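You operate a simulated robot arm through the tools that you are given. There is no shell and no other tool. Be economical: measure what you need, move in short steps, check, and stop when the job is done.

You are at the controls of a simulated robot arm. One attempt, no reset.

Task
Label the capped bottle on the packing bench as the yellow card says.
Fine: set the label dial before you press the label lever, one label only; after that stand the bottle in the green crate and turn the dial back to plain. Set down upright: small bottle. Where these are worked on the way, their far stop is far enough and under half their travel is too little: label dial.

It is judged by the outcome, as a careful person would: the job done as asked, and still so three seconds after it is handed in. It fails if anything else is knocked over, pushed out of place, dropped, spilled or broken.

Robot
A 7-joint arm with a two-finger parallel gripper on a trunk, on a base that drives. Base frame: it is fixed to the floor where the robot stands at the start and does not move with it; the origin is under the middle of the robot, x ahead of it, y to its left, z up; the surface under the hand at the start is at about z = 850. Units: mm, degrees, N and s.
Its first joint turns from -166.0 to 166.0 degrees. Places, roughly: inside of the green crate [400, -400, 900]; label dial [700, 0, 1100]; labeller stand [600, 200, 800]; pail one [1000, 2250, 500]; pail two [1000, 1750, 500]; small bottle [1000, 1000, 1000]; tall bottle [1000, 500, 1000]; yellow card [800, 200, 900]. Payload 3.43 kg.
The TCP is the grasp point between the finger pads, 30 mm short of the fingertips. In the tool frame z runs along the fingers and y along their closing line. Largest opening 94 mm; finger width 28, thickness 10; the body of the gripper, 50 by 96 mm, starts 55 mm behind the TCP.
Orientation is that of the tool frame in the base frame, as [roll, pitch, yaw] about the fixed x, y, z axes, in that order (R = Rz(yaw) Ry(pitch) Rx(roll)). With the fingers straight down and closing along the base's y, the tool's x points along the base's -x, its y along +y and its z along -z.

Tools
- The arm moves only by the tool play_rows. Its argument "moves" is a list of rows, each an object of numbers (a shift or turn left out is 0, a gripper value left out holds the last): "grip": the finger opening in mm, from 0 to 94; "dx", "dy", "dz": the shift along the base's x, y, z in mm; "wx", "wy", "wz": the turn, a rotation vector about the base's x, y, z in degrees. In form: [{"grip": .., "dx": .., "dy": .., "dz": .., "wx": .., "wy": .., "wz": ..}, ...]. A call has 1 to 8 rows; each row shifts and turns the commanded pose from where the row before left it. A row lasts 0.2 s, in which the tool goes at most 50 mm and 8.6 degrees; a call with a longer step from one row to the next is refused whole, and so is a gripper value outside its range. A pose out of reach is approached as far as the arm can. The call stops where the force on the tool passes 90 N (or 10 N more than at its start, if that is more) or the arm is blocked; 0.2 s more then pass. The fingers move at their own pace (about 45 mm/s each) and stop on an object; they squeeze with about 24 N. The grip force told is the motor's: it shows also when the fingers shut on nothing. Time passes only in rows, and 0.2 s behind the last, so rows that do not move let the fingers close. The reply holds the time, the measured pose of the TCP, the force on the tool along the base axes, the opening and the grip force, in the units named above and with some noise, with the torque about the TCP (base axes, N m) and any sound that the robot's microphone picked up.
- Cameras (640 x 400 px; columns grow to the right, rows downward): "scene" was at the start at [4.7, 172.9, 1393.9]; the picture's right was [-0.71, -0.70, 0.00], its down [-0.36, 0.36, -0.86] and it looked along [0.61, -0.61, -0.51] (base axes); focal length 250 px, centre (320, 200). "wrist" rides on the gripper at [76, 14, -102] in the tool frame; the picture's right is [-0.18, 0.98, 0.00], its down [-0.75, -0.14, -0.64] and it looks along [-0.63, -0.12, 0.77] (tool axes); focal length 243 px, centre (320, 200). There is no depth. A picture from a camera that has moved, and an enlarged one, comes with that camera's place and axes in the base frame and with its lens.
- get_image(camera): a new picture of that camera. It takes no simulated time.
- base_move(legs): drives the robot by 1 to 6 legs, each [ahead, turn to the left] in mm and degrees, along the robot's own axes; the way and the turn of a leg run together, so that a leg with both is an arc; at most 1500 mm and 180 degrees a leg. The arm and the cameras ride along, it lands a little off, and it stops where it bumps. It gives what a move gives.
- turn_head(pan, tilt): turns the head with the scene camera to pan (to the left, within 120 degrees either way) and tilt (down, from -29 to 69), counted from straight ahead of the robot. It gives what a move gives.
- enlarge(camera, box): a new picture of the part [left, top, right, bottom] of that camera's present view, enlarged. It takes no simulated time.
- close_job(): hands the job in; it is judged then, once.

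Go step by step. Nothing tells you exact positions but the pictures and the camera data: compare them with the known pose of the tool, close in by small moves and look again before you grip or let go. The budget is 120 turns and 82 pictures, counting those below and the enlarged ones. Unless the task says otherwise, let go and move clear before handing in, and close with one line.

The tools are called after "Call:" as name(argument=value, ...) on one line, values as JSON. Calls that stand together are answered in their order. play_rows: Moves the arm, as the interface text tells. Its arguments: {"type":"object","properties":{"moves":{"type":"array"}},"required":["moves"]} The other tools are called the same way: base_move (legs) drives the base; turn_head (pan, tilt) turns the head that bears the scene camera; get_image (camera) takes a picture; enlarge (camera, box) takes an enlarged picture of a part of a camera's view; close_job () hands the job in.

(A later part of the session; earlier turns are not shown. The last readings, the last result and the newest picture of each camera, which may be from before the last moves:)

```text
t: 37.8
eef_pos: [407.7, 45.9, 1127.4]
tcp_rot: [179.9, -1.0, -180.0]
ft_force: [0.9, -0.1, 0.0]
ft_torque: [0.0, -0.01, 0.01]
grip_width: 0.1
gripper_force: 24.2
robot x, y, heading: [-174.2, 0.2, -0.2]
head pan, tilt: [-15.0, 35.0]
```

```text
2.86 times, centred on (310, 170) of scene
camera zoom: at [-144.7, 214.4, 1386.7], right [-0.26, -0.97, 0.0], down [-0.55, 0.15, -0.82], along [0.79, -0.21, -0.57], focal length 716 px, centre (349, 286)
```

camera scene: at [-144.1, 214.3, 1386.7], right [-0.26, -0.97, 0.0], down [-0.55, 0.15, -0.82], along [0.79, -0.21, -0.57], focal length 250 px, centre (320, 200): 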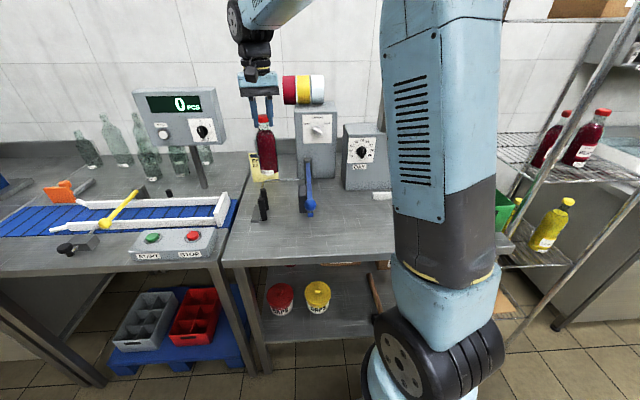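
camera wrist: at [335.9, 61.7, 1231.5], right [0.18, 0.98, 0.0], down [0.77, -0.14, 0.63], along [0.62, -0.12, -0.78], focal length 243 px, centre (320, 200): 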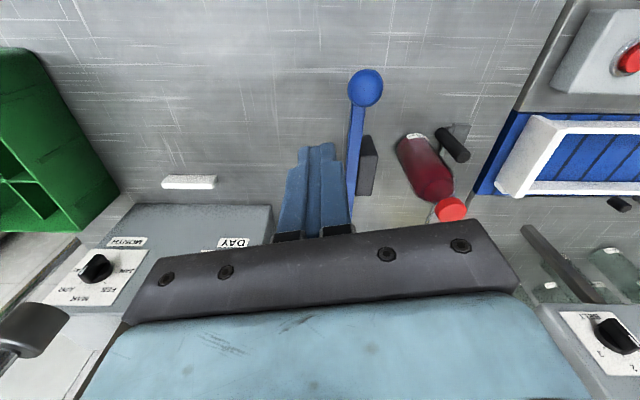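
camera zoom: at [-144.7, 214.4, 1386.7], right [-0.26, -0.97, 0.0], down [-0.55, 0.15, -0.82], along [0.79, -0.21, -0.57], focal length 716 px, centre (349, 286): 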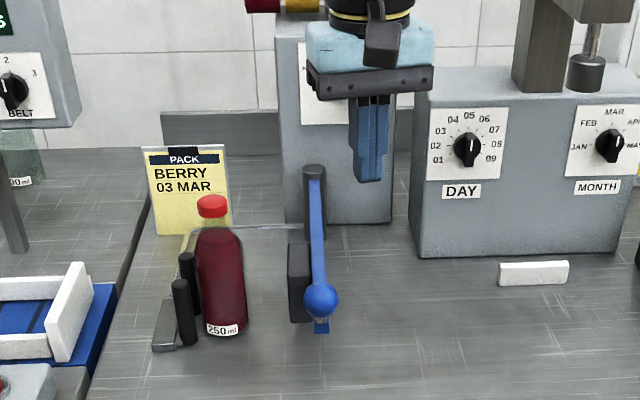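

Ball at (409,94,970). Descend beside it and look.

Call:
play_rows(moves=[{"dz": -40, "dy": -4, "wy": 0.5}, {"dz": -40}, {"dz": -40}, {"dz": -36}, {"dy": 8}])

Call:
get_image(camera="wrist")

Call:
enlarge(camera="scene", box=[230, 100, 390, 240])

```text
t: 39.0
eef_pos: [408.6, 49.5, 973.3]
tcp_rot: [179.9, -1.6, -180.0]
ft_force: [-0.4, 0.1, -0.1]
ft_torque: [0.03, -0.03, 0.0]
grip_width: 0.0
gripper_force: 24.0
robot x, y, heading: [-169.3, -1.0, 0.1]
head pan, tilt: [-15.0, 35.0]
```

```text
41 pictures are left
camera wrist: at [336.6, 64.3, 1077.9], right [0.18, 0.98, 0.0], down [0.77, -0.14, 0.62], along [0.61, -0.12, -0.78], focal length 243 px, centre (320, 200)
```

wrist: 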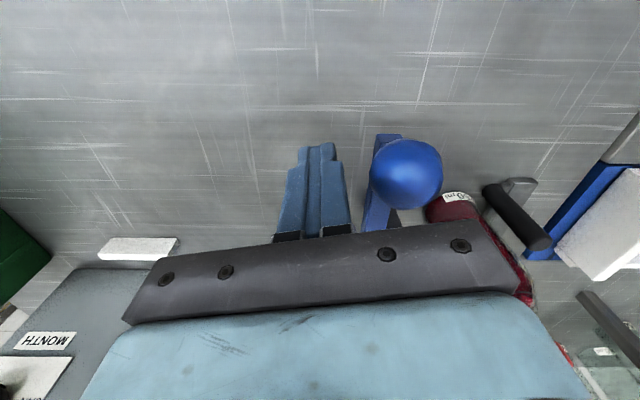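

```text
2.86 times, centred on (310, 170) of scene
camera zoom: at [-144.5, 214.3, 1386.7], right [-0.26, -0.97, 0.0], down [-0.55, 0.15, -0.82], along [0.79, -0.21, -0.57], focal length 716 px, centre (349, 286)
```

zoom: 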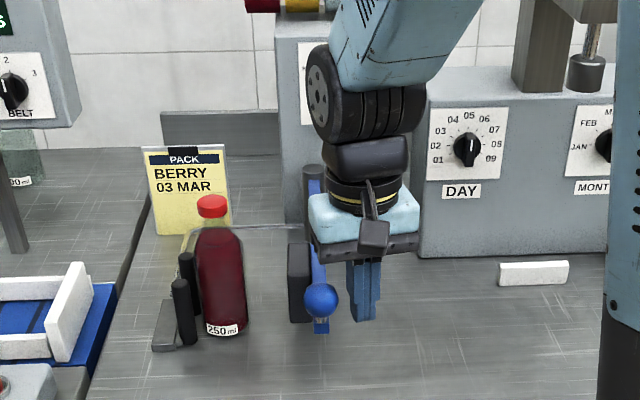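

Positioned beside the ball. Push along +y following the lever's arc, in short steps.

Call:
play_rows(moves=[{"dy": 8, "wy": -1.5}, {"dy": 8, "dx": 1}, {"dy": 8, "dx": 2}, {"dy": 8, "dx": 2}, {"dy": 8, "dx": 2}, {"dy": 8, "dx": 3}])

Call:
get_image(camera="wrist")

Call:
enlarge(camera="scene", box=[230, 100, 390, 240])

```text
t: 40.4
eef_pos: [420.3, 96.3, 970.8]
tcp_rot: [179.8, 0.1, 180.0]
ft_force: [-0.3, -1.6, -1.4]
ft_torque: [-0.02, -0.01, -0.01]
grip_width: 0.0
gripper_force: 23.7
robot x, y, heading: [-170.4, 2.1, -0.1]
head pan, tilt: [-15.0, 35.0]
```

```text
39 pictures are left
camera wrist: at [344.9, 111.9, 1073.6], right [0.18, 0.98, 0.0], down [0.75, -0.14, 0.64], along [0.63, -0.12, -0.77], focal length 243 px, centre (320, 200)
```

wrist: 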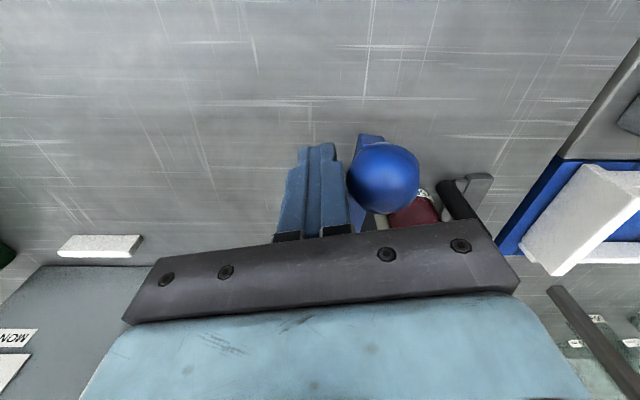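

```text
2.86 times, centred on (310, 170) of scene
camera zoom: at [-144.5, 214.2, 1386.7], right [-0.26, -0.97, 0.0], down [-0.55, 0.15, -0.82], along [0.79, -0.21, -0.57], focal length 716 px, centre (349, 286)
```

zoom: 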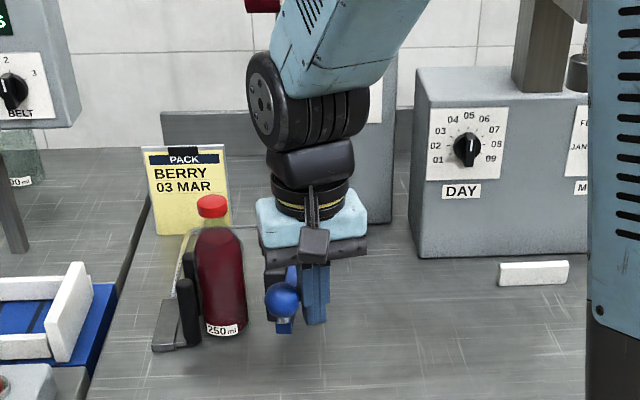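

Lever follows. Continue to contact.

Call:
play_rows(moves=[{"dy": 6, "dx": 2}, {"dy": 6, "dx": 2}, {"dy": 6, "dx": 2}, {"dy": 6, "dx": 2}])

Call:
enlarge(camera="scene", box=[230, 100, 390, 240])

```text
t: 41.4
eef_pos: [428.6, 121.3, 970.8]
tcp_rot: [179.9, -0.1, -180.0]
ft_force: [-0.3, -1.4, -0.1]
ft_torque: [0.01, -0.02, -0.03]
grip_width: 0.0
gripper_force: 24.3
robot x, y, heading: [-167.3, -0.4, 0.3]
head pan, tilt: [-15.0, 35.0]
```

```text
2.86 times, centred on (310, 170) of scene
camera zoom: at [-144.5, 214.3, 1386.7], right [-0.26, -0.97, 0.0], down [-0.55, 0.15, -0.82], along [0.79, -0.21, -0.57], focal length 716 px, centre (349, 286)
```

zoom: 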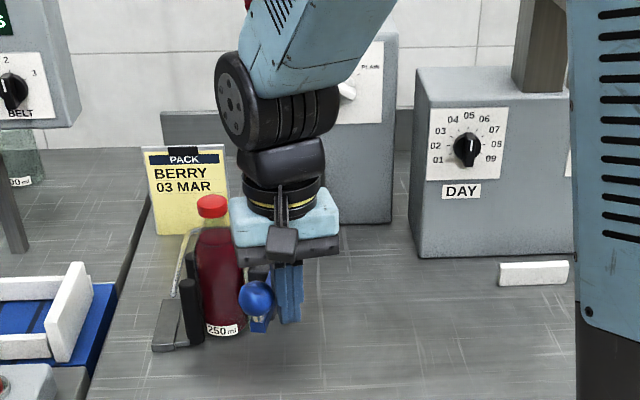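

Call:
play_rows(moves=[{"dy": 5, "dx": 2}, {"dy": 5, "dx": 2}, {"dy": 4, "dx": 1.7}])

Call:
get_image(camera="wrist")

```text
t: 42.2
eef_pos: [432.7, 133.9, 970.6]
tcp_rot: [179.9, -0.1, -180.0]
ft_force: [0.9, -3.8, -1.1]
ft_torque: [0.02, -0.01, 0.0]
grip_width: 0.0
gripper_force: 23.8
robot x, y, heading: [-170.8, 0.4, 0.1]
head pan, tilt: [-15.0, 35.0]
```

```text
36 pictures are left
camera wrist: at [358.2, 150.2, 1074.2], right [0.18, 0.98, 0.0], down [0.75, -0.14, 0.64], along [0.63, -0.12, -0.77], focal length 243 px, centre (320, 200)
```

wrist: 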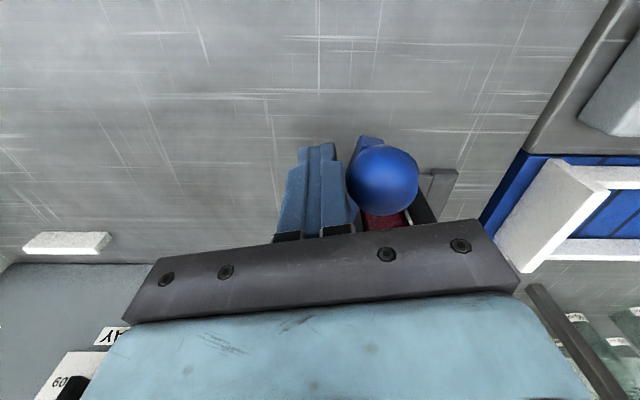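

Call:
play_rows(moves=[{"dy": 4, "dx": 1.8}, {"dy": 4, "dx": 1.8}, {"dy": 3, "dx": 1.4}])

Call:
enlarge(camera="scene", box=[230, 100, 390, 240])

```text
t: 43.1
eef_pos: [435.4, 138.5, 969.8]
tcp_rot: [-179.5, -0.6, 179.5]
ft_force: [-7.7, -28.6, 4.5]
ft_torque: [0.2, 0.0, 0.21]
grip_width: 0.0
gripper_force: 23.9
robot x, y, heading: [-171.6, 2.2, -0.1]
head pan, tilt: [-15.0, 35.0]
stopped in row 3: the force on the tool passed its limit at 93 N (the readings are from after the stop); the commanded pose is now the measured one
```

```text
2.86 times, centred on (310, 170) of scene
camera zoom: at [-145.2, 213.3, 1386.9], right [-0.26, -0.97, 0.0], down [-0.55, 0.15, -0.82], along [0.79, -0.21, -0.57], focal length 716 px, centre (349, 286)
```

zoom: 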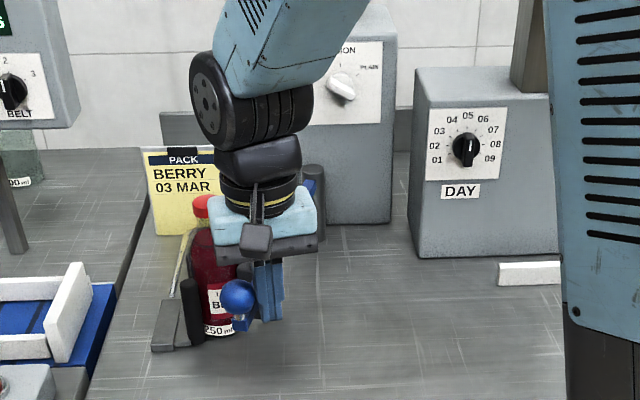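

The label has been applied (white/BERRY label visible). Back off from the lever along the reverse path and rise.

Call:
play_rows(moves=[{"dy": -8, "dx": -2}, {"dy": -20, "dx": -6}, {"dy": -30, "dx": -6}, {"dy": -40, "dx": -6}, {"dz": 40}, {"dz": 40}, {"dz": 40}, {"dz": 40}])

Call:
get_image(camera="wrist")

Call:
enlarge(camera="scene", box=[230, 120, 370, 240])

```text
t: 44.9
eef_pos: [413.6, 44.8, 1131.7]
tcp_rot: [-179.7, -0.7, 179.7]
ft_force: [0.4, -1.3, -0.2]
ft_torque: [0.01, 0.01, 0.01]
grip_width: 0.1
gripper_force: 24.1
robot x, y, heading: [-170.9, 3.8, -0.1]
head pan, tilt: [-15.0, 35.0]
```

```text
34 pictures are left
camera wrist: at [340.9, 60.8, 1234.5], right [0.19, 0.98, -0.01], down [0.76, -0.14, 0.64], along [0.62, -0.13, -0.77], focal length 243 px, centre (320, 200)
```

wrist: 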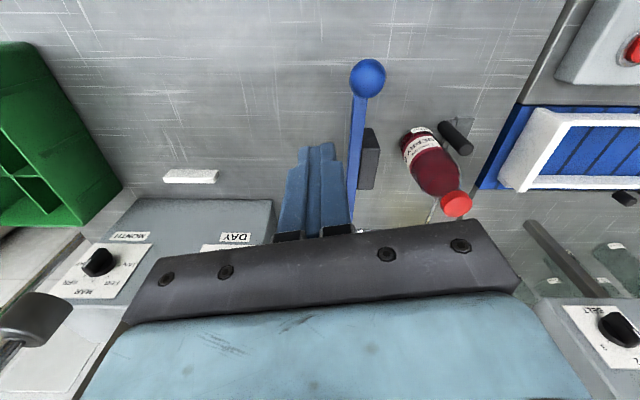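

```text
3.33 times, centred on (300, 180) of scene
camera zoom: at [-144.4, 214.3, 1386.7], right [-0.26, -0.97, 0.0], down [-0.55, 0.15, -0.82], along [0.79, -0.21, -0.57], focal length 835 px, centre (387, 267)
```

zoom: 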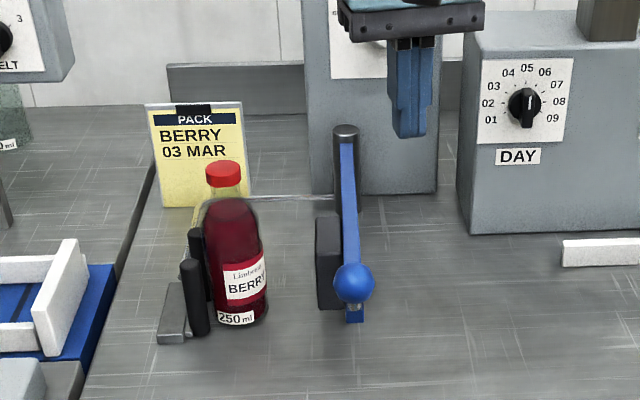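

BERRY label is on the bottle, one label, lever sprang back. Now go back over the bottle cap.

Call:
play_rows(moves=[{"dx": 37, "dy": 35, "wz": 0.3, "wy": -0.7, "grip": 75}, {"dx": 37, "dy": 35}, {"dx": 37, "dy": 35}, {"dx": 35, "dy": 34}, {"dz": -25}, {"dz": -20}, {}])

Call:
get_image(camera="wrist")

```text
refused: row 1 steps farther than a row can; nothing moved
```

```text
32 pictures are left
camera wrist: at [340.9, 60.8, 1234.5], right [0.19, 0.98, -0.01], down [0.76, -0.14, 0.64], along [0.62, -0.13, -0.77], focal length 243 px, centre (320, 200)
```

wrist: 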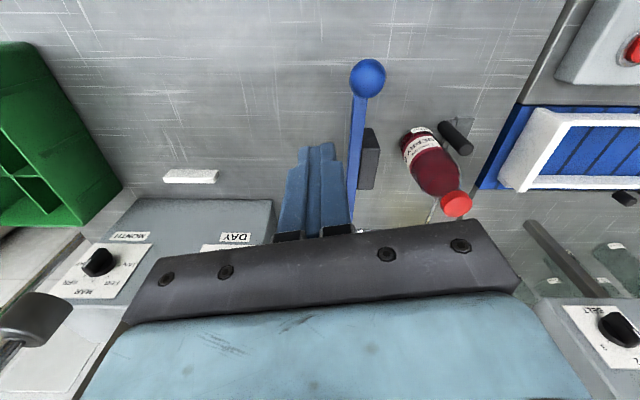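

Call:
play_rows(moves=[{"dx": 30, "dy": 28, "wz": 0.3, "wy": -0.7, "grip": 75}, {"dx": 30, "dy": 28}, {"dx": 30, "dy": 28}, {"dx": 30, "dy": 28}, {"dx": 26, "dy": 27}, {"dz": -25}, {"dz": -20}, {}])

Call:
get_image(camera="wrist")

```text
t: 46.7
eef_pos: [562.1, 182.7, 1087.5]
tcp_rot: [-179.7, 0.3, 180.0]
ft_force: [-0.2, -0.3, 0.8]
ft_torque: [-0.01, 0.0, -0.02]
grip_width: 75.1
gripper_force: 0.0
robot x, y, heading: [-170.5, 0.7, -0.0]
head pan, tilt: [-15.0, 35.0]
```

```text
31 pictures are left
camera wrist: at [487.2, 197.9, 1188.8], right [0.18, 0.98, 0.0], down [0.75, -0.14, 0.65], along [0.63, -0.12, -0.76], focal length 243 px, centre (320, 200)
```

wrist: 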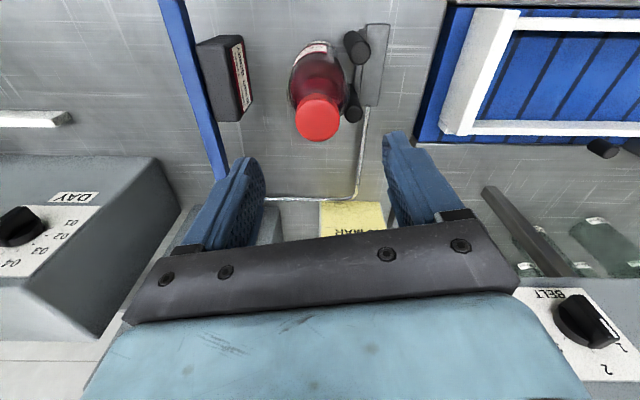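

Call:
play_rows(moves=[{"dx": -7, "dy": 1, "dz": -20}, {"dz": -25}, {"dz": -25}, {}])

Call:
get_image(camera="wrist")

```text
t: 47.7
eef_pos: [556.1, 182.8, 1015.6]
tcp_rot: [-179.7, 0.2, 180.0]
ft_force: [-0.3, 1.0, 0.9]
ft_torque: [0.0, 0.01, 0.0]
grip_width: 75.2
gripper_force: 0.1
robot x, y, heading: [-168.6, -3.0, -0.2]
head pan, tilt: [-15.0, 35.0]
```

```text
30 pictures are left
camera wrist: at [480.6, 198.9, 1118.0], right [0.18, 0.98, 0.0], down [0.75, -0.14, 0.65], along [0.63, -0.12, -0.76], focal length 243 px, centre (320, 200)
```

wrist: 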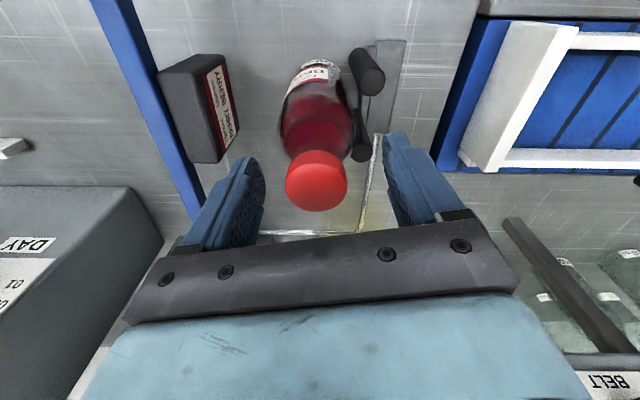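

Call:
play_rows(moves=[{"dy": -2, "dz": -3, "grip": 45}, {"grip": 20}, {"grip": 20}, {"grip": 20}, {"grip": 20}, {"dz": 10}, {"dz": 15}, {"dz": 15}])

Call:
get_image(camera="wrist")

```text
t: 49.5
eef_pos: [554.4, 181.5, 1053.3]
tcp_rot: [-179.7, 0.2, 180.0]
ft_force: [0.4, -0.3, -5.2]
ft_torque: [-0.02, -0.02, -0.01]
grip_width: 27.5
gripper_force: 23.9
robot x, y, heading: [-166.6, -1.6, -0.0]
head pan, tilt: [-15.0, 35.0]
```

```text
29 pictures are left
camera wrist: at [479.8, 196.2, 1154.9], right [0.18, 0.98, 0.0], down [0.75, -0.14, 0.64], along [0.63, -0.12, -0.76], focal length 243 px, centre (320, 200)
```

wrist: 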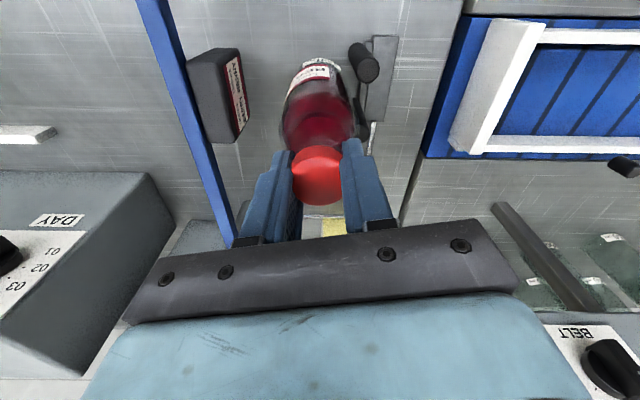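

Call:
play_rows(moves=[{"dz": 35}, {"dz": 40}, {"dz": 40}, {"dz": 35}, {"dx": -18, "dy": -20}, {"dx": -30, "dy": -38}, {"dx": -30, "dy": -38}, {"dx": -30, "dy": -38}])

Call:
play_rows(moves=[{"dx": -25, "dy": -42}, {"dx": -15, "dy": -45}, {"dy": -48}, {"dy": -48}, {"dy": -40}, {"dy": -20}, {}])

Call:
get_image(camera="wrist")

Call:
turn_head(pan=-60, tilt=35)

Call:
get_image(camera="scene")

```text
t: 51.3
eef_pos: [447.7, 48.0, 1200.4]
tcp_rot: [-179.7, 0.1, 180.0]
ft_force: [0.6, 0.0, -6.2]
ft_torque: [-0.01, 0.04, -0.03]
grip_width: 27.6
gripper_force: 23.7
robot x, y, heading: [-169.3, 0.5, -0.3]
head pan, tilt: [-15.0, 35.0]
```

```text
t: 52.9
eef_pos: [407.3, -195.7, 1203.3]
tcp_rot: [-179.8, 0.2, 180.0]
ft_force: [-0.7, -0.2, -5.4]
ft_torque: [-0.04, -0.04, 0.01]
grip_width: 27.4
gripper_force: 24.1
robot x, y, heading: [-171.1, 0.5, -0.3]
head pan, tilt: [-15.0, 35.0]
```

```text
28 pictures are left
camera wrist: at [331.8, -179.2, 1304.2], right [0.18, 0.98, 0.0], down [0.75, -0.14, 0.65], along [0.63, -0.12, -0.76], focal length 243 px, centre (320, 200)
```

wrist: 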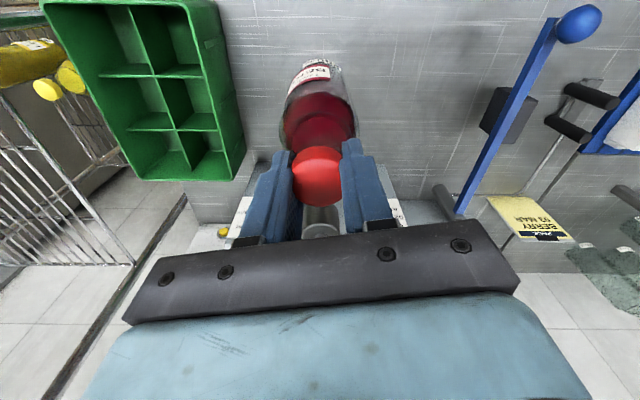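

```text
t: 54.0
eef_pos: [408.2, -194.1, 1200.8]
tcp_rot: [-179.7, 0.2, -180.0]
ft_force: [-0.6, -0.5, -3.8]
ft_torque: [0.02, 0.01, 0.0]
grip_width: 27.6
gripper_force: 24.3
robot x, y, heading: [-166.7, 2.7, 0.2]
head pan, tilt: [-60.0, 35.0]
```

```text
27 pictures are left
camera scene: at [-185.5, 160.8, 1386.7], right [-0.87, -0.5, 0.0], down [-0.29, 0.5, -0.82], along [0.41, -0.71, -0.57], focal length 250 px, centre (320, 200)
```

scene: 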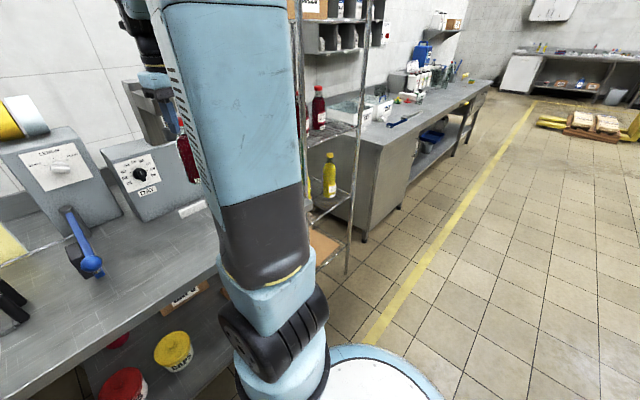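

Crate rim corners come out around (547,-376), (519,-537), (284,-482), (313,-323), rim z≈957; middle near compartment centre ≈(425,-391). Move above it and re-measure.

Call:
play_rows(moves=[{"dx": 2, "dy": -20}, {"dx": 3, "dy": -35}, {"dx": 3, "dy": -35}, {"dx": 3, "dy": -35}, {"dx": 3, "dy": -35}, {"dx": 3, "dy": -25}, {"dy": -12}, {}])

Call:
get_image(camera="wrist")

```text
t: 55.8
eef_pos: [426.3, -393.4, 1201.0]
tcp_rot: [-179.6, 0.2, -179.9]
ft_force: [0.0, -0.4, -5.5]
ft_torque: [-0.03, -0.02, -0.01]
grip_width: 27.4
gripper_force: 23.5
robot x, y, heading: [-167.9, -1.2, -0.1]
head pan, tilt: [-60.0, 35.0]
```

```text
26 pictures are left
camera wrist: at [350.1, -378.3, 1303.7], right [0.18, 0.98, 0.0], down [0.75, -0.14, 0.65], along [0.63, -0.12, -0.76], focal length 243 px, centre (320, 200)
```

wrist: 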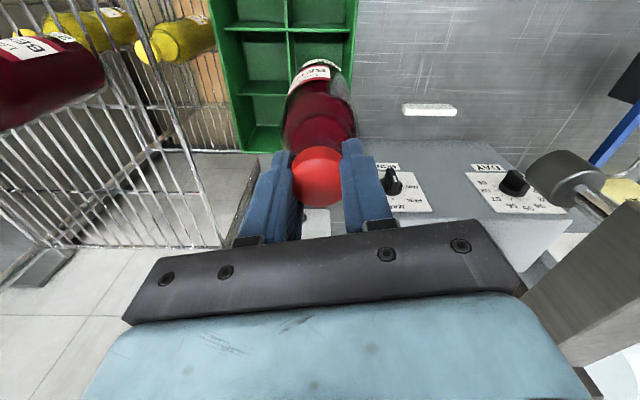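

Cell centre refined to ≈(421,-394). Adjust and lower to just above the rim.

Call:
play_rows(moves=[{"dx": -5, "dy": -1, "dz": -15}, {"dz": -25}, {"dz": -20}, {"dz": -5}, {}])

Call:
get_image(camera="wrist")

Call:
turn_head(pan=-28, tilt=35)

Call:
get_image(camera="scene")

```text
t: 57.0
eef_pos: [419.1, -393.5, 1137.1]
tcp_rot: [-179.7, 0.1, -180.0]
ft_force: [-0.2, 0.9, -4.5]
ft_torque: [0.03, -0.02, 0.03]
grip_width: 27.2
gripper_force: 23.7
robot x, y, heading: [-173.6, 1.3, -0.0]
head pan, tilt: [-60.0, 35.0]
```

```text
25 pictures are left
camera wrist: at [344.4, -378.0, 1239.7], right [0.18, 0.98, 0.0], down [0.75, -0.14, 0.65], along [0.63, -0.12, -0.76], focal length 243 px, centre (320, 200)
```

wrist: 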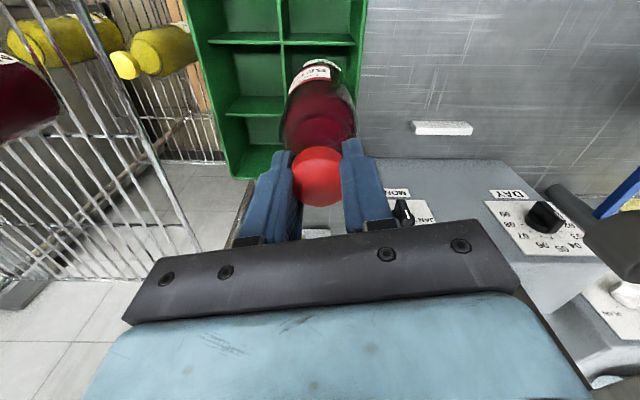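

```text
t: 58.0
eef_pos: [419.6, -393.4, 1136.7]
tcp_rot: [-179.7, 0.2, 180.0]
ft_force: [0.2, -0.2, -3.5]
ft_torque: [-0.02, -0.02, -0.04]
grip_width: 27.6
gripper_force: 24.4
robot x, y, heading: [-170.5, 0.5, -0.1]
head pan, tilt: [-28.0, 35.0]
```

```text
24 pictures are left
camera scene: at [-151.7, 195.6, 1386.7], right [-0.47, -0.88, 0.0], down [-0.51, 0.27, -0.82], along [0.72, -0.38, -0.57], focal length 250 px, centre (320, 200)
```

scene: 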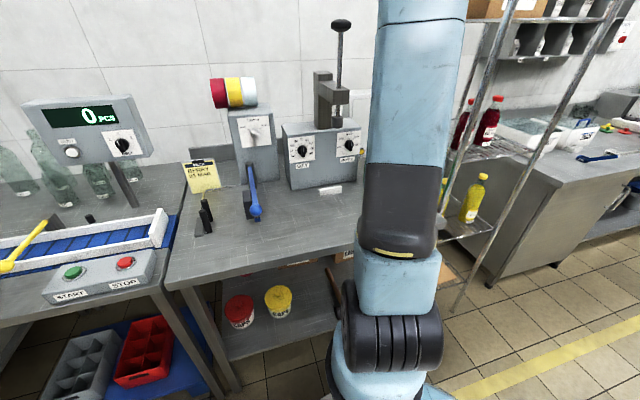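

Cell centre refined to ≈(416,-397). Shift slightly and lower slowly.

Call:
play_rows(moves=[{"dx": -3, "dy": -3}, {"dz": -10}, {"dz": -10}, {"dz": -10}, {"dz": -10}])

Call:
get_image(camera="wrist")

```text
t: 59.2
eef_pos: [417.1, -396.3, 1097.4]
tcp_rot: [-179.7, 0.1, -179.9]
ft_force: [-0.8, -0.6, -4.1]
ft_torque: [0.01, -0.05, -0.02]
grip_width: 27.5
gripper_force: 24.0
robot x, y, heading: [-169.7, 0.1, -0.2]
head pan, tilt: [-28.0, 35.0]
```

```text
23 pictures are left
camera wrist: at [340.8, -381.6, 1199.9], right [0.18, 0.98, 0.0], down [0.75, -0.14, 0.65], along [0.63, -0.12, -0.76], focal length 243 px, centre (320, 200)
```

wrist: 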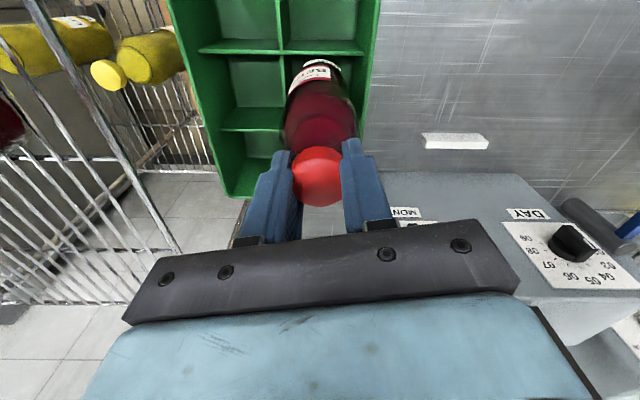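

Call:
play_rows(moves=[{"dz": -12}, {"dz": -12}, {"dz": -12}, {"dz": -12}, {"dz": -8}, {"dz": -6}, {}])

```text
t: 60.8
eef_pos: [417.1, -396.1, 1033.7]
tcp_rot: [-179.7, 0.2, 179.9]
ft_force: [-0.6, 0.6, -4.9]
ft_torque: [0.0, -0.01, 0.0]
grip_width: 27.4
gripper_force: 24.0
robot x, y, heading: [-172.8, 1.5, 0.0]
head pan, tilt: [-28.0, 35.0]
```

Call:
play_rows(moves=[{"dz": -3}, {"dz": -3}, {"dz": -3}, {}])

```text
t: 61.8
eef_pos: [416.4, -396.3, 1026.5]
tcp_rot: [-179.6, 0.3, -180.0]
ft_force: [-0.2, -0.1, 2.4]
ft_torque: [0.13, -0.01, 0.0]
grip_width: 27.4
gripper_force: 24.2
robot x, y, heading: [-169.5, 0.2, 0.0]
head pan, tilt: [-28.0, 35.0]
```

Call:
play_rows(moves=[{"dz": -2}, {}, {"grip": 30}, {"grip": 36}, {"grip": 45}, {"grip": 55}, {}])

Call:
get_image(camera="wrist")

```text
t: 63.4
eef_pos: [415.7, -397.0, 1023.8]
tcp_rot: [-179.8, 0.1, -179.9]
ft_force: [-0.4, 0.0, 0.3]
ft_torque: [-0.01, 0.01, -0.01]
grip_width: 55.1
gripper_force: 0.1
robot x, y, heading: [-168.6, -0.5, 0.1]
head pan, tilt: [-28.0, 35.0]
```

```text
22 pictures are left
camera wrist: at [340.6, -381.1, 1126.2], right [0.18, 0.98, 0.0], down [0.75, -0.14, 0.64], along [0.63, -0.12, -0.76], focal length 243 px, centre (320, 200)
```

wrist: 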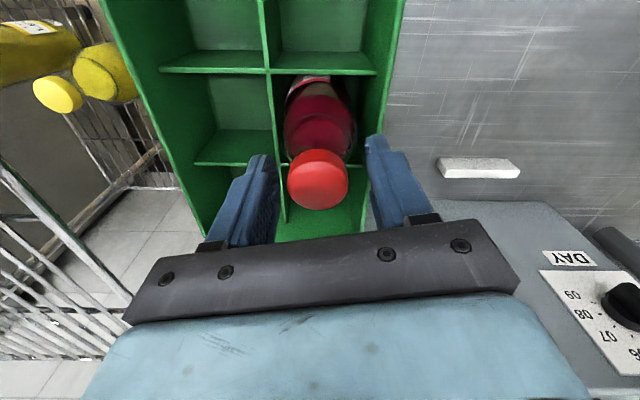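

Bottle stands in the crate cell. Rise clear and head back to the dial.

Call:
play_rows(moves=[{"dz": 15}, {"dz": 35}, {"dz": 40, "grip": 94}, {"dz": 40}, {"dz": 40}, {"dx": 10, "dy": 40}, {"dx": 10, "dy": 45}, {"dx": 10, "dy": 45}])

Call:
get_image(camera="wrist")

Call:
play_rows(moves=[{"dx": 8, "dy": 45}, {"dx": 8, "dy": 45}, {"dx": 8, "dy": 45}, {"dx": 5, "dy": 45}, {"dx": 5, "dy": 40}, {"dy": 35}])

```text
t: 65.2
eef_pos: [446.3, -265.9, 1195.4]
tcp_rot: [-179.9, 0.2, 180.0]
ft_force: [0.4, -0.6, 0.3]
ft_torque: [0.06, -0.02, 0.0]
grip_width: 93.9
gripper_force: 0.1
robot x, y, heading: [-167.3, -4.0, -0.1]
head pan, tilt: [-28.0, 35.0]
```

```text
21 pictures are left
camera wrist: at [371.0, -250.7, 1297.6], right [0.18, 0.98, 0.0], down [0.75, -0.14, 0.65], along [0.63, -0.12, -0.76], focal length 243 px, centre (320, 200)
```

wrist: 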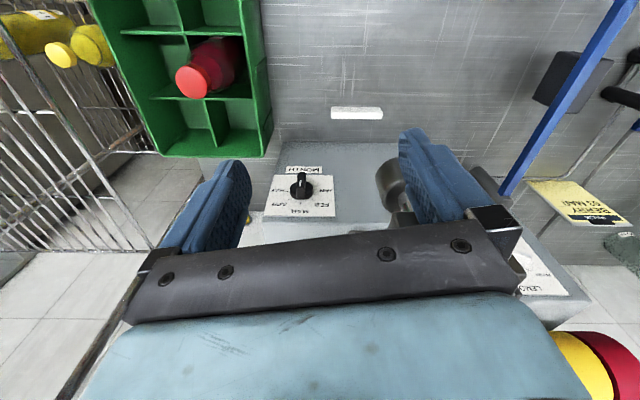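

```text
t: 66.4
eef_pos: [457.0, -378.4, 1250.2]
tcp_rot: [-177.1, 4.5, 158.7]
ft_force: [-5.2, -14.4, 8.8]
ft_torque: [1.19, -0.3, 0.07]
grip_width: 94.0
gripper_force: 0.0
robot x, y, heading: [-115.6, -247.1, -45.3]
head pan, tilt: [-28.0, 35.0]
stopped in row 5: the arm was blocked; the commanded pose is now the measured one
```

The arm was blocked and the base has been pushed round (now heading -45°). I stop and look before anything else.

Call:
get_image(camera="scene")

Call:
get_image(camera="wrist")

```text
20 pictures are left
camera scene: at [-130.5, 14.4, 1418.7], right [-0.95, -0.29, -0.09], down [-0.06, 0.47, -0.88], along [0.3, -0.83, -0.46], focal length 250 px, centre (320, 200)
```

scene: 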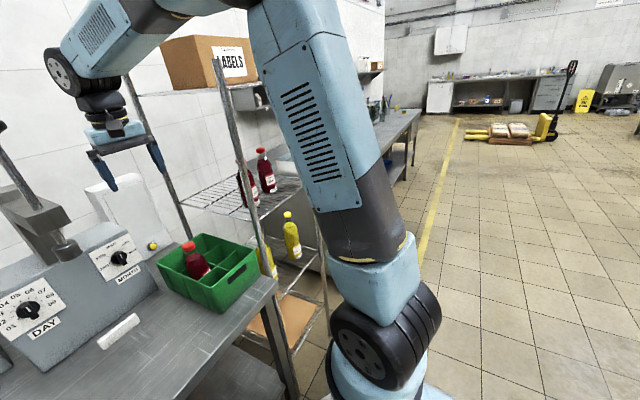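

```text
19 pictures are left
camera wrist: at [386.1, -329.1, 1346.5], right [0.53, 0.85, -0.04], down [0.61, -0.36, 0.71], along [0.58, -0.4, -0.71], focal length 243 px, centre (320, 200)
```

wrist: 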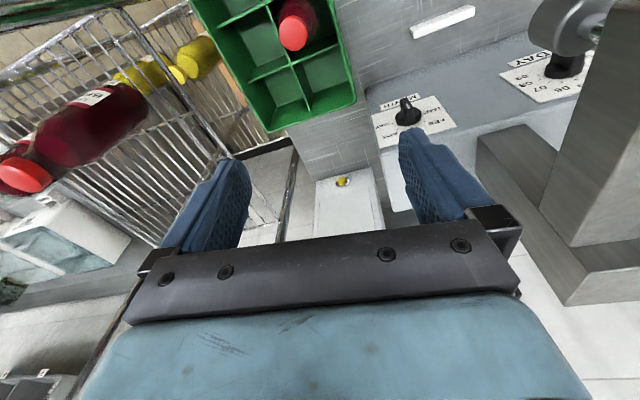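

Nothing appears knocked over, but the robot is leaning. Let time pass without motion and re-read.

Call:
play_rows(moves=[{}])

Call:
get_image(camera="scene")

```text
t: 66.7
eef_pos: [750.2, -362.3, 998.5]
tcp_rot: [178.6, -11.8, 168.8]
ft_force: [-1.1, -6.4, -29.6]
ft_torque: [0.67, 0.37, -0.11]
grip_width: 94.1
gripper_force: 0.1
robot x, y, heading: [-116.7, -257.9, -46.5]
head pan, tilt: [-28.0, 35.0]
stopped in row 1: the arm was blocked; the commanded pose is now the measured one
```

```text
18 pictures are left
camera scene: at [114.3, -129.5, 1387.3], right [-0.96, -0.27, 0.06], down [-0.2, 0.55, -0.81], along [0.19, -0.79, -0.58], focal length 250 px, centre (320, 200)
```

scene: 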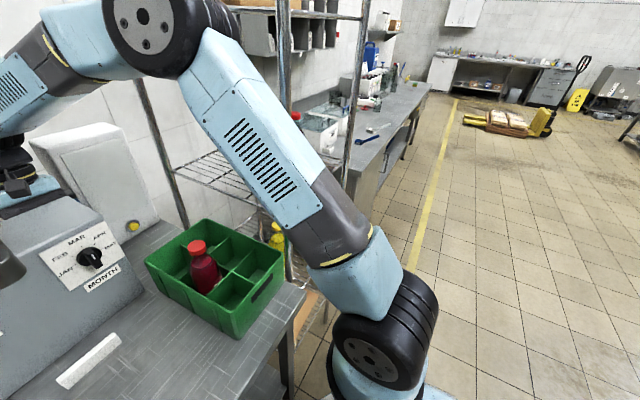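

The robot is rocking after the jam; keep still and read again.

Call:
play_rows(moves=[{}])

Call:
get_image(camera="scene")

Call:
get_image(camera="wrist")

```text
t: 67.0
eef_pos: [700.6, -408.1, 1075.9]
tcp_rot: [173.8, 1.7, 166.3]
ft_force: [281.6, 83.1, -93.1]
ft_torque: [-7.63, 1.43, -14.13]
grip_width: 94.4
gripper_force: 0.5
robot x, y, heading: [-108.5, -274.4, -44.5]
head pan, tilt: [-28.0, 35.0]
stopped in row 1: the force on the tool passed its limit at 463 N (the readings are from after the stop); the commanded pose is now the measured one
```

```text
17 pictures are left
camera scene: at [78.7, -149.6, 1386.0], right [-0.95, -0.3, 0.03], down [-0.2, 0.55, -0.81], along [0.23, -0.78, -0.58], focal length 250 px, centre (320, 200)
```

scene: 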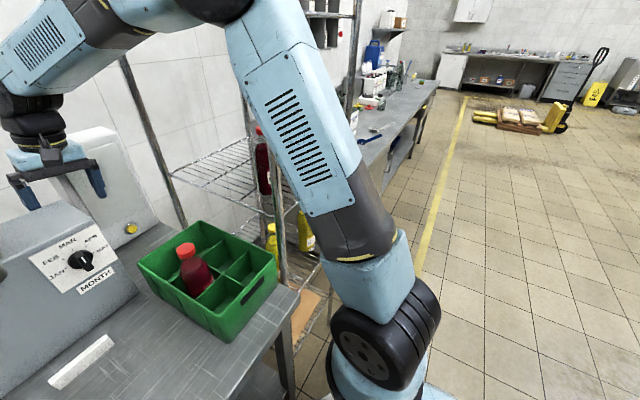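

```text
16 pictures are left
camera wrist: at [625.6, -385.8, 1177.2], right [0.41, 0.91, 0.11], down [0.67, -0.38, 0.64], along [0.63, -0.19, -0.76], focal length 243 px, centre (320, 200)
```

wrist: 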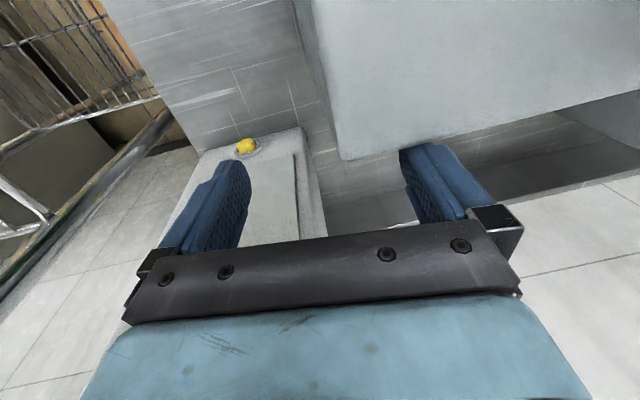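

Hand is wedged between the date coder and the panel behind it. Raise it gently.

Call:
play_rows(moves=[{"dz": 8}, {"dz": 12}, {"dz": 15}, {"dz": 15}])

```text
t: 67.3
eef_pos: [701.7, -409.1, 1078.5]
tcp_rot: [173.6, 4.4, 166.2]
ft_force: [189.3, 15.4, -145.6]
ft_torque: [-7.06, -0.26, -9.44]
grip_width: 94.1
gripper_force: 0.3
robot x, y, heading: [-98.3, -289.6, -42.6]
head pan, tilt: [-28.0, 35.0]
stopped in row 1: the force on the tool passed its limit at 329 N (the readings are from after the stop); the commanded pose is now the measured one
```

Call:
turn_head(pan=15, tilt=25)

Call:
get_image(camera="scene")

```text
t: 68.4
eef_pos: [697.5, -413.3, 1092.6]
tcp_rot: [173.3, 6.3, 165.2]
ft_force: [206.0, -35.7, -29.9]
ft_torque: [-1.27, -2.72, -10.29]
grip_width: 94.0
gripper_force: 0.1
robot x, y, heading: [-109.8, -279.0, -44.1]
head pan, tilt: [15.0, 25.0]
```

```text
15 pictures are left
camera scene: at [116.5, -123.5, 1401.4], right [-0.48, -0.88, 0.0], down [-0.39, 0.21, -0.9], along [0.79, -0.43, -0.44], focal length 250 px, centre (320, 200)
```

scene: 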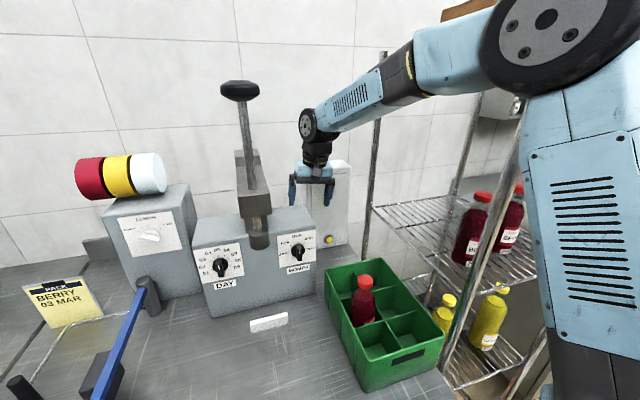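

Everything is still standing. The left finger is behind the date coder's rear edge, pressed toward it; relieve with +x, then rise.

Call:
play_rows(moves=[{"dx": 6}, {"dx": 6}])

```text
t: 69.0
eef_pos: [700.2, -408.3, 1091.7]
tcp_rot: [173.7, 5.3, 166.0]
ft_force: [118.2, -43.6, -21.5]
ft_torque: [-1.56, -1.62, -5.27]
grip_width: 83.6
gripper_force: 0.1
robot x, y, heading: [-107.7, -278.8, -44.3]
head pan, tilt: [15.0, 25.0]
```

Call:
play_rows(moves=[{"dx": 5, "dy": -2}, {"dx": 5, "dy": -2}])

```text
t: 69.6
eef_pos: [700.9, -405.9, 1093.5]
tcp_rot: [173.9, 4.7, 166.6]
ft_force: [54.7, -36.7, -7.3]
ft_torque: [-0.64, -0.8, -2.23]
grip_width: 80.0
gripper_force: 0.1
robot x, y, heading: [-106.7, -281.0, -44.1]
head pan, tilt: [15.0, 25.0]
```

Call:
play_rows(moves=[{"dx": 5, "dy": -3}, {"dx": 3, "dy": -3}, {"dz": 4}])

Call:
enlarge(camera="scene", box=[200, 110, 400, 280])

```text
t: 70.4
eef_pos: [708.9, -414.0, 1096.0]
tcp_rot: [173.6, 4.3, 166.6]
ft_force: [0.2, -0.1, 0.4]
ft_torque: [-0.02, -0.01, 0.0]
grip_width: 94.0
gripper_force: 0.0
robot x, y, heading: [-106.8, -279.6, -43.7]
head pan, tilt: [15.0, 25.0]
```

```text
2.35 times, centred on (300, 195) of scene
camera zoom: at [95.0, -112.2, 1402.4], right [-0.48, -0.88, 0.0], down [-0.37, 0.2, -0.91], along [0.79, -0.44, -0.42], focal length 589 px, centre (367, 212)
```

zoom: 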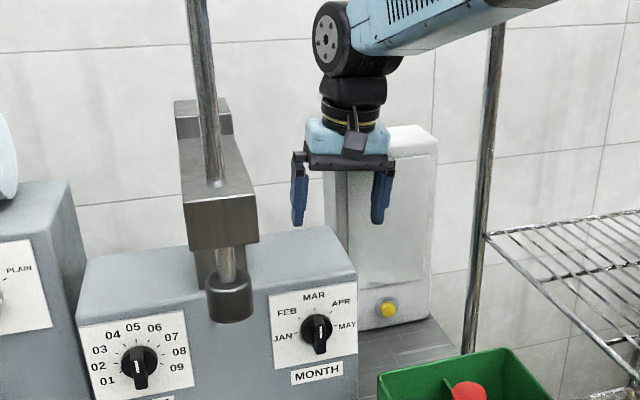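

The hand is free again (zero force), and all objects stand as before; what I hit was the date coder's handle (≈(498,-205,1387)), unchanged in place. I'll raise the hand and pull it in toward the robot, away from the handle.

Call:
play_rows(moves=[{"dz": 15}, {"dz": 30}, {"dz": 40}, {"dz": 40}, {"dz": 35}, {"dx": -25, "dy": -3}, {"dx": -35, "dy": -5}, {"dx": -40, "dy": -5}])

```text
t: 72.2
eef_pos: [610.3, -428.0, 1255.0]
tcp_rot: [173.8, 4.3, 166.5]
ft_force: [0.3, -0.9, -0.4]
ft_torque: [-0.04, 0.05, 0.0]
grip_width: 94.0
gripper_force: 0.1
robot x, y, heading: [-103.8, -279.7, -43.7]
head pan, tilt: [15.0, 25.0]
```

Call:
play_rows(moves=[{"dx": -40, "dy": -2}, {"dx": -40}, {"dx": -40}, {"dx": -40}, {"dx": -40}, {"dx": -30}, {"dx": -20}])

Call:
get_image(camera="scene")

```text
t: 73.8
eef_pos: [358.0, -431.5, 1255.7]
tcp_rot: [173.7, 4.4, 166.4]
ft_force: [0.7, 0.0, -0.8]
ft_torque: [0.04, 0.04, -0.05]
grip_width: 94.3
gripper_force: 0.1
robot x, y, heading: [-104.8, -283.2, -43.8]
head pan, tilt: [15.0, 25.0]
```

```text
13 pictures are left
camera scene: at [95.2, -112.2, 1402.4], right [-0.48, -0.88, 0.0], down [-0.37, 0.2, -0.91], along [0.79, -0.44, -0.42], focal length 250 px, centre (320, 200)
```

scene: 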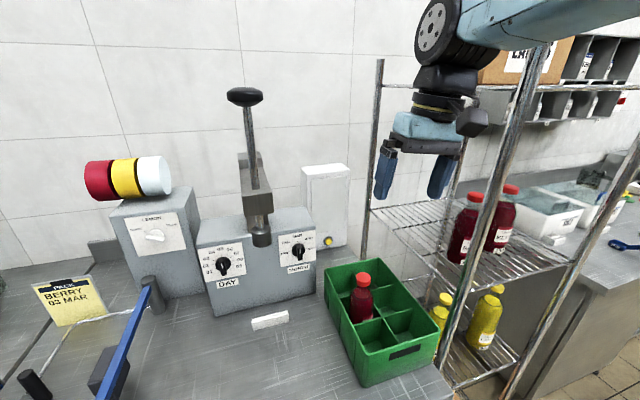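

Clear. Now turn and drive the base back to its former spot, keeping the arm away from the handle.

Call:
base_move(legs=[[0, 67], [0, 67], [290, 0], [0, -90], [-65, 0]])

Call:
get_image(camera="wrist")

```text
t: 77.4
eef_pos: [183.0, 55.6, 1257.5]
tcp_rot: [173.8, 4.3, -129.3]
ft_force: [1.1, -0.9, -0.2]
ft_torque: [0.07, 0.04, 0.01]
grip_width: 93.9
gripper_force: 0.0
robot x, y, heading: [-140.0, -341.5, 15.0]
head pan, tilt: [15.0, 25.0]
stopped in leg 1: the robot was blocked; the commanded pose is now the measured one
```

```text
12 pictures are left
camera wrist: at [128.2, -7.2, 1354.6], right [-0.65, 0.75, 0.12], down [0.61, 0.41, 0.68], along [0.46, 0.51, -0.72], focal length 243 px, centre (320, 200)
```

wrist: 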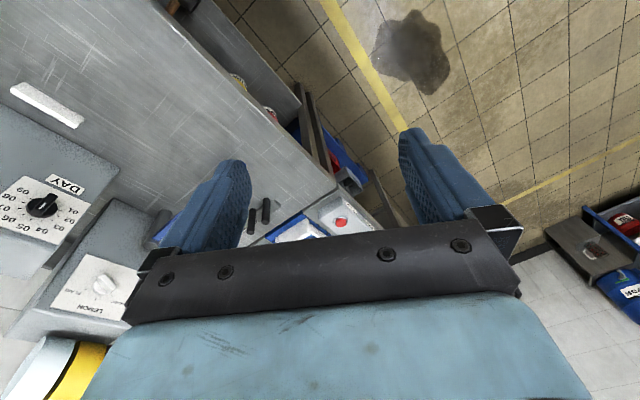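

Blocked at heading 15°. Look at what it touches.

Call:
turn_head(pan=-20, tilt=20)

Call:
get_image(camera="scene")

```text
t: 78.4
eef_pos: [182.1, 55.7, 1257.4]
tcp_rot: [173.8, 4.4, -129.3]
ft_force: [-0.5, -0.4, 0.1]
ft_torque: [0.02, -0.02, 0.0]
grip_width: 94.0
gripper_force: 0.0
robot x, y, heading: [-143.0, -342.3, 15.0]
head pan, tilt: [-20.0, 20.0]
```

```text
11 pictures are left
camera scene: at [-165.3, -134.8, 1410.5], right [-0.09, -1.0, 0.0], down [-0.34, 0.03, -0.94], along [0.94, -0.08, -0.34], focal length 250 px, centre (320, 200)
```

scene: 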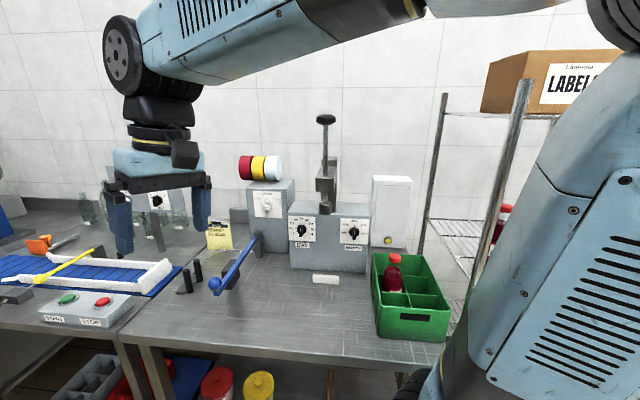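

All still intact; the elbow side is probably close to the rack. Back straight off first to gain room.

Call:
base_move(legs=[[-250, 0]])

Call:
get_image(camera="scene")

```text
t: 80.3
eef_pos: [-70.7, -9.2, 1257.7]
tcp_rot: [173.8, 4.4, -128.9]
ft_force: [0.8, -0.2, 0.6]
ft_torque: [-0.01, -0.01, -0.01]
grip_width: 94.2
gripper_force: 0.0
robot x, y, heading: [-390.1, -407.9, 15.4]
head pan, tilt: [-20.0, 20.0]
```

```text
10 pictures are left
camera scene: at [-416.6, -202.2, 1410.5], right [-0.08, -1.0, 0.0], down [-0.34, 0.03, -0.94], along [0.94, -0.08, -0.34], focal length 250 px, centre (320, 200)
```

scene: 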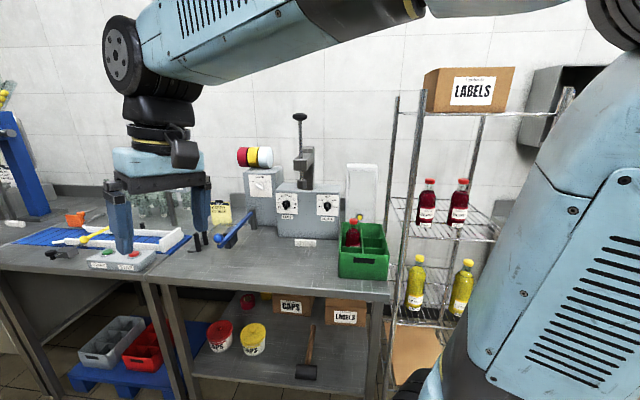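

Clear view, everything intact. Drive around: turn left, go to y≈0, turn back, approach to x≈-170.

Call:
base_move(legs=[[0, 74.6], [408, 0], [0, -90], [220, 0]])

```text
t: 83.9
eef_pos: [-635.8, 45.0, 1258.5]
tcp_rot: [173.8, 4.4, -61.4]
ft_force: [0.7, 0.4, 2.1]
ft_torque: [0.02, 0.05, 0.01]
grip_width: 93.9
gripper_force: 0.0
robot x, y, heading: [-324.5, -409.6, 84.2]
head pan, tilt: [-20.0, 20.0]
stopped in leg 1: the robot was blocked; the commanded pose is now the measured one
```

Blocked at heading 84°. Look to the left/back side for the obstacle.

Call:
turn_head(pan=60, tilt=30)

Call:
get_image(camera="scene")

```text
t: 85.5
eef_pos: [-636.2, 43.3, 1258.7]
tcp_rot: [173.8, 4.4, -61.3]
ft_force: [-0.8, 0.6, 0.5]
ft_torque: [0.03, 0.01, 0.0]
grip_width: 94.3
gripper_force: 0.0
robot x, y, heading: [-328.6, -412.8, 84.3]
head pan, tilt: [60.0, 30.0]
```

```text
9 pictures are left
camera scene: at [-639.2, -393.2, 1394.5], right [0.59, 0.81, 0.0], down [0.4, -0.29, -0.87], along [-0.7, 0.51, -0.5], focal length 250 px, centre (320, 200)
```

scene: 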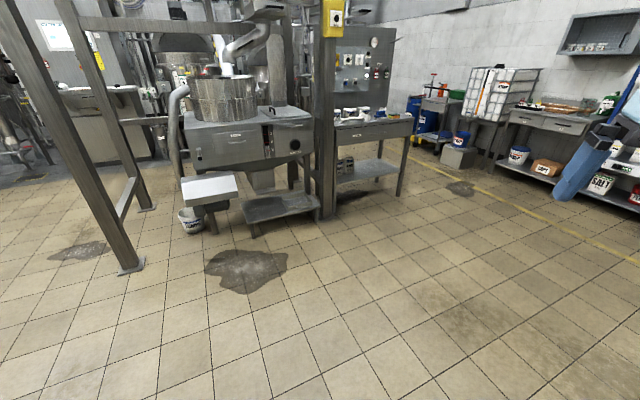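

Call:
turn_head(pan=-95, tilt=30)

Call:
get_image(camera="scene")

```text
t: 87.9
eef_pos: [-636.3, 44.8, 1258.2]
tcp_rot: [173.7, 4.4, -61.3]
ft_force: [-0.3, -0.1, -0.1]
ft_torque: [-0.02, 0.0, -0.02]
grip_width: 93.9
gripper_force: 0.1
robot x, y, heading: [-325.8, -413.1, 84.2]
head pan, tilt: [-95.0, 30.0]
```

```text
8 pictures are left
camera scene: at [-477.1, -463.3, 1394.5], right [-0.19, -0.98, 0.0], down [-0.49, 0.09, -0.87], along [0.85, -0.16, -0.5], focal length 250 px, centre (320, 200)
```

scene: 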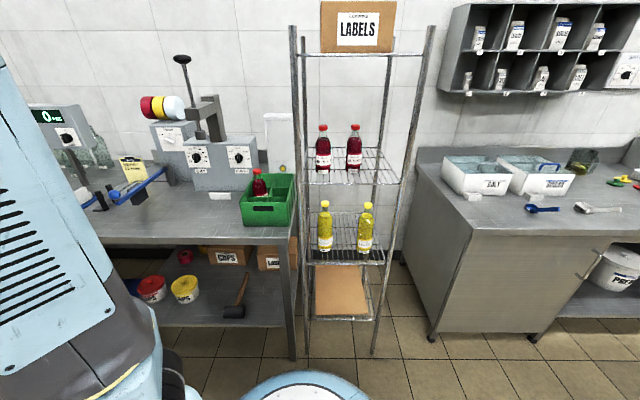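

Nothing visible touches; all objects intact. Try driving ahead (toward +y) a little.

Call:
base_move(legs=[[100, 0]])

```text
t: 89.0
eef_pos: [-627.9, 145.4, 1257.8]
tcp_rot: [173.7, 4.4, -61.3]
ft_force: [0.9, -0.9, -0.3]
ft_torque: [0.01, 0.03, 0.03]
grip_width: 94.1
gripper_force: 0.0
robot x, y, heading: [-317.2, -314.8, 84.0]
head pan, tilt: [-95.0, 30.0]
```

Call:
base_move(legs=[[330, 0], [0, -84]])

```text
t: 94.4
eef_pos: [56.4, 455.8, 1259.7]
tcp_rot: [173.8, 4.5, -132.7]
ft_force: [0.5, -0.3, -0.2]
ft_torque: [-0.05, -0.04, 0.01]
grip_width: 94.1
gripper_force: 0.0
robot x, y, heading: [-293.8, 78.0, 10.9]
head pan, tilt: [-95.0, 30.0]
stopped in leg 2: the robot was blocked; the commanded pose is now the measured one
```

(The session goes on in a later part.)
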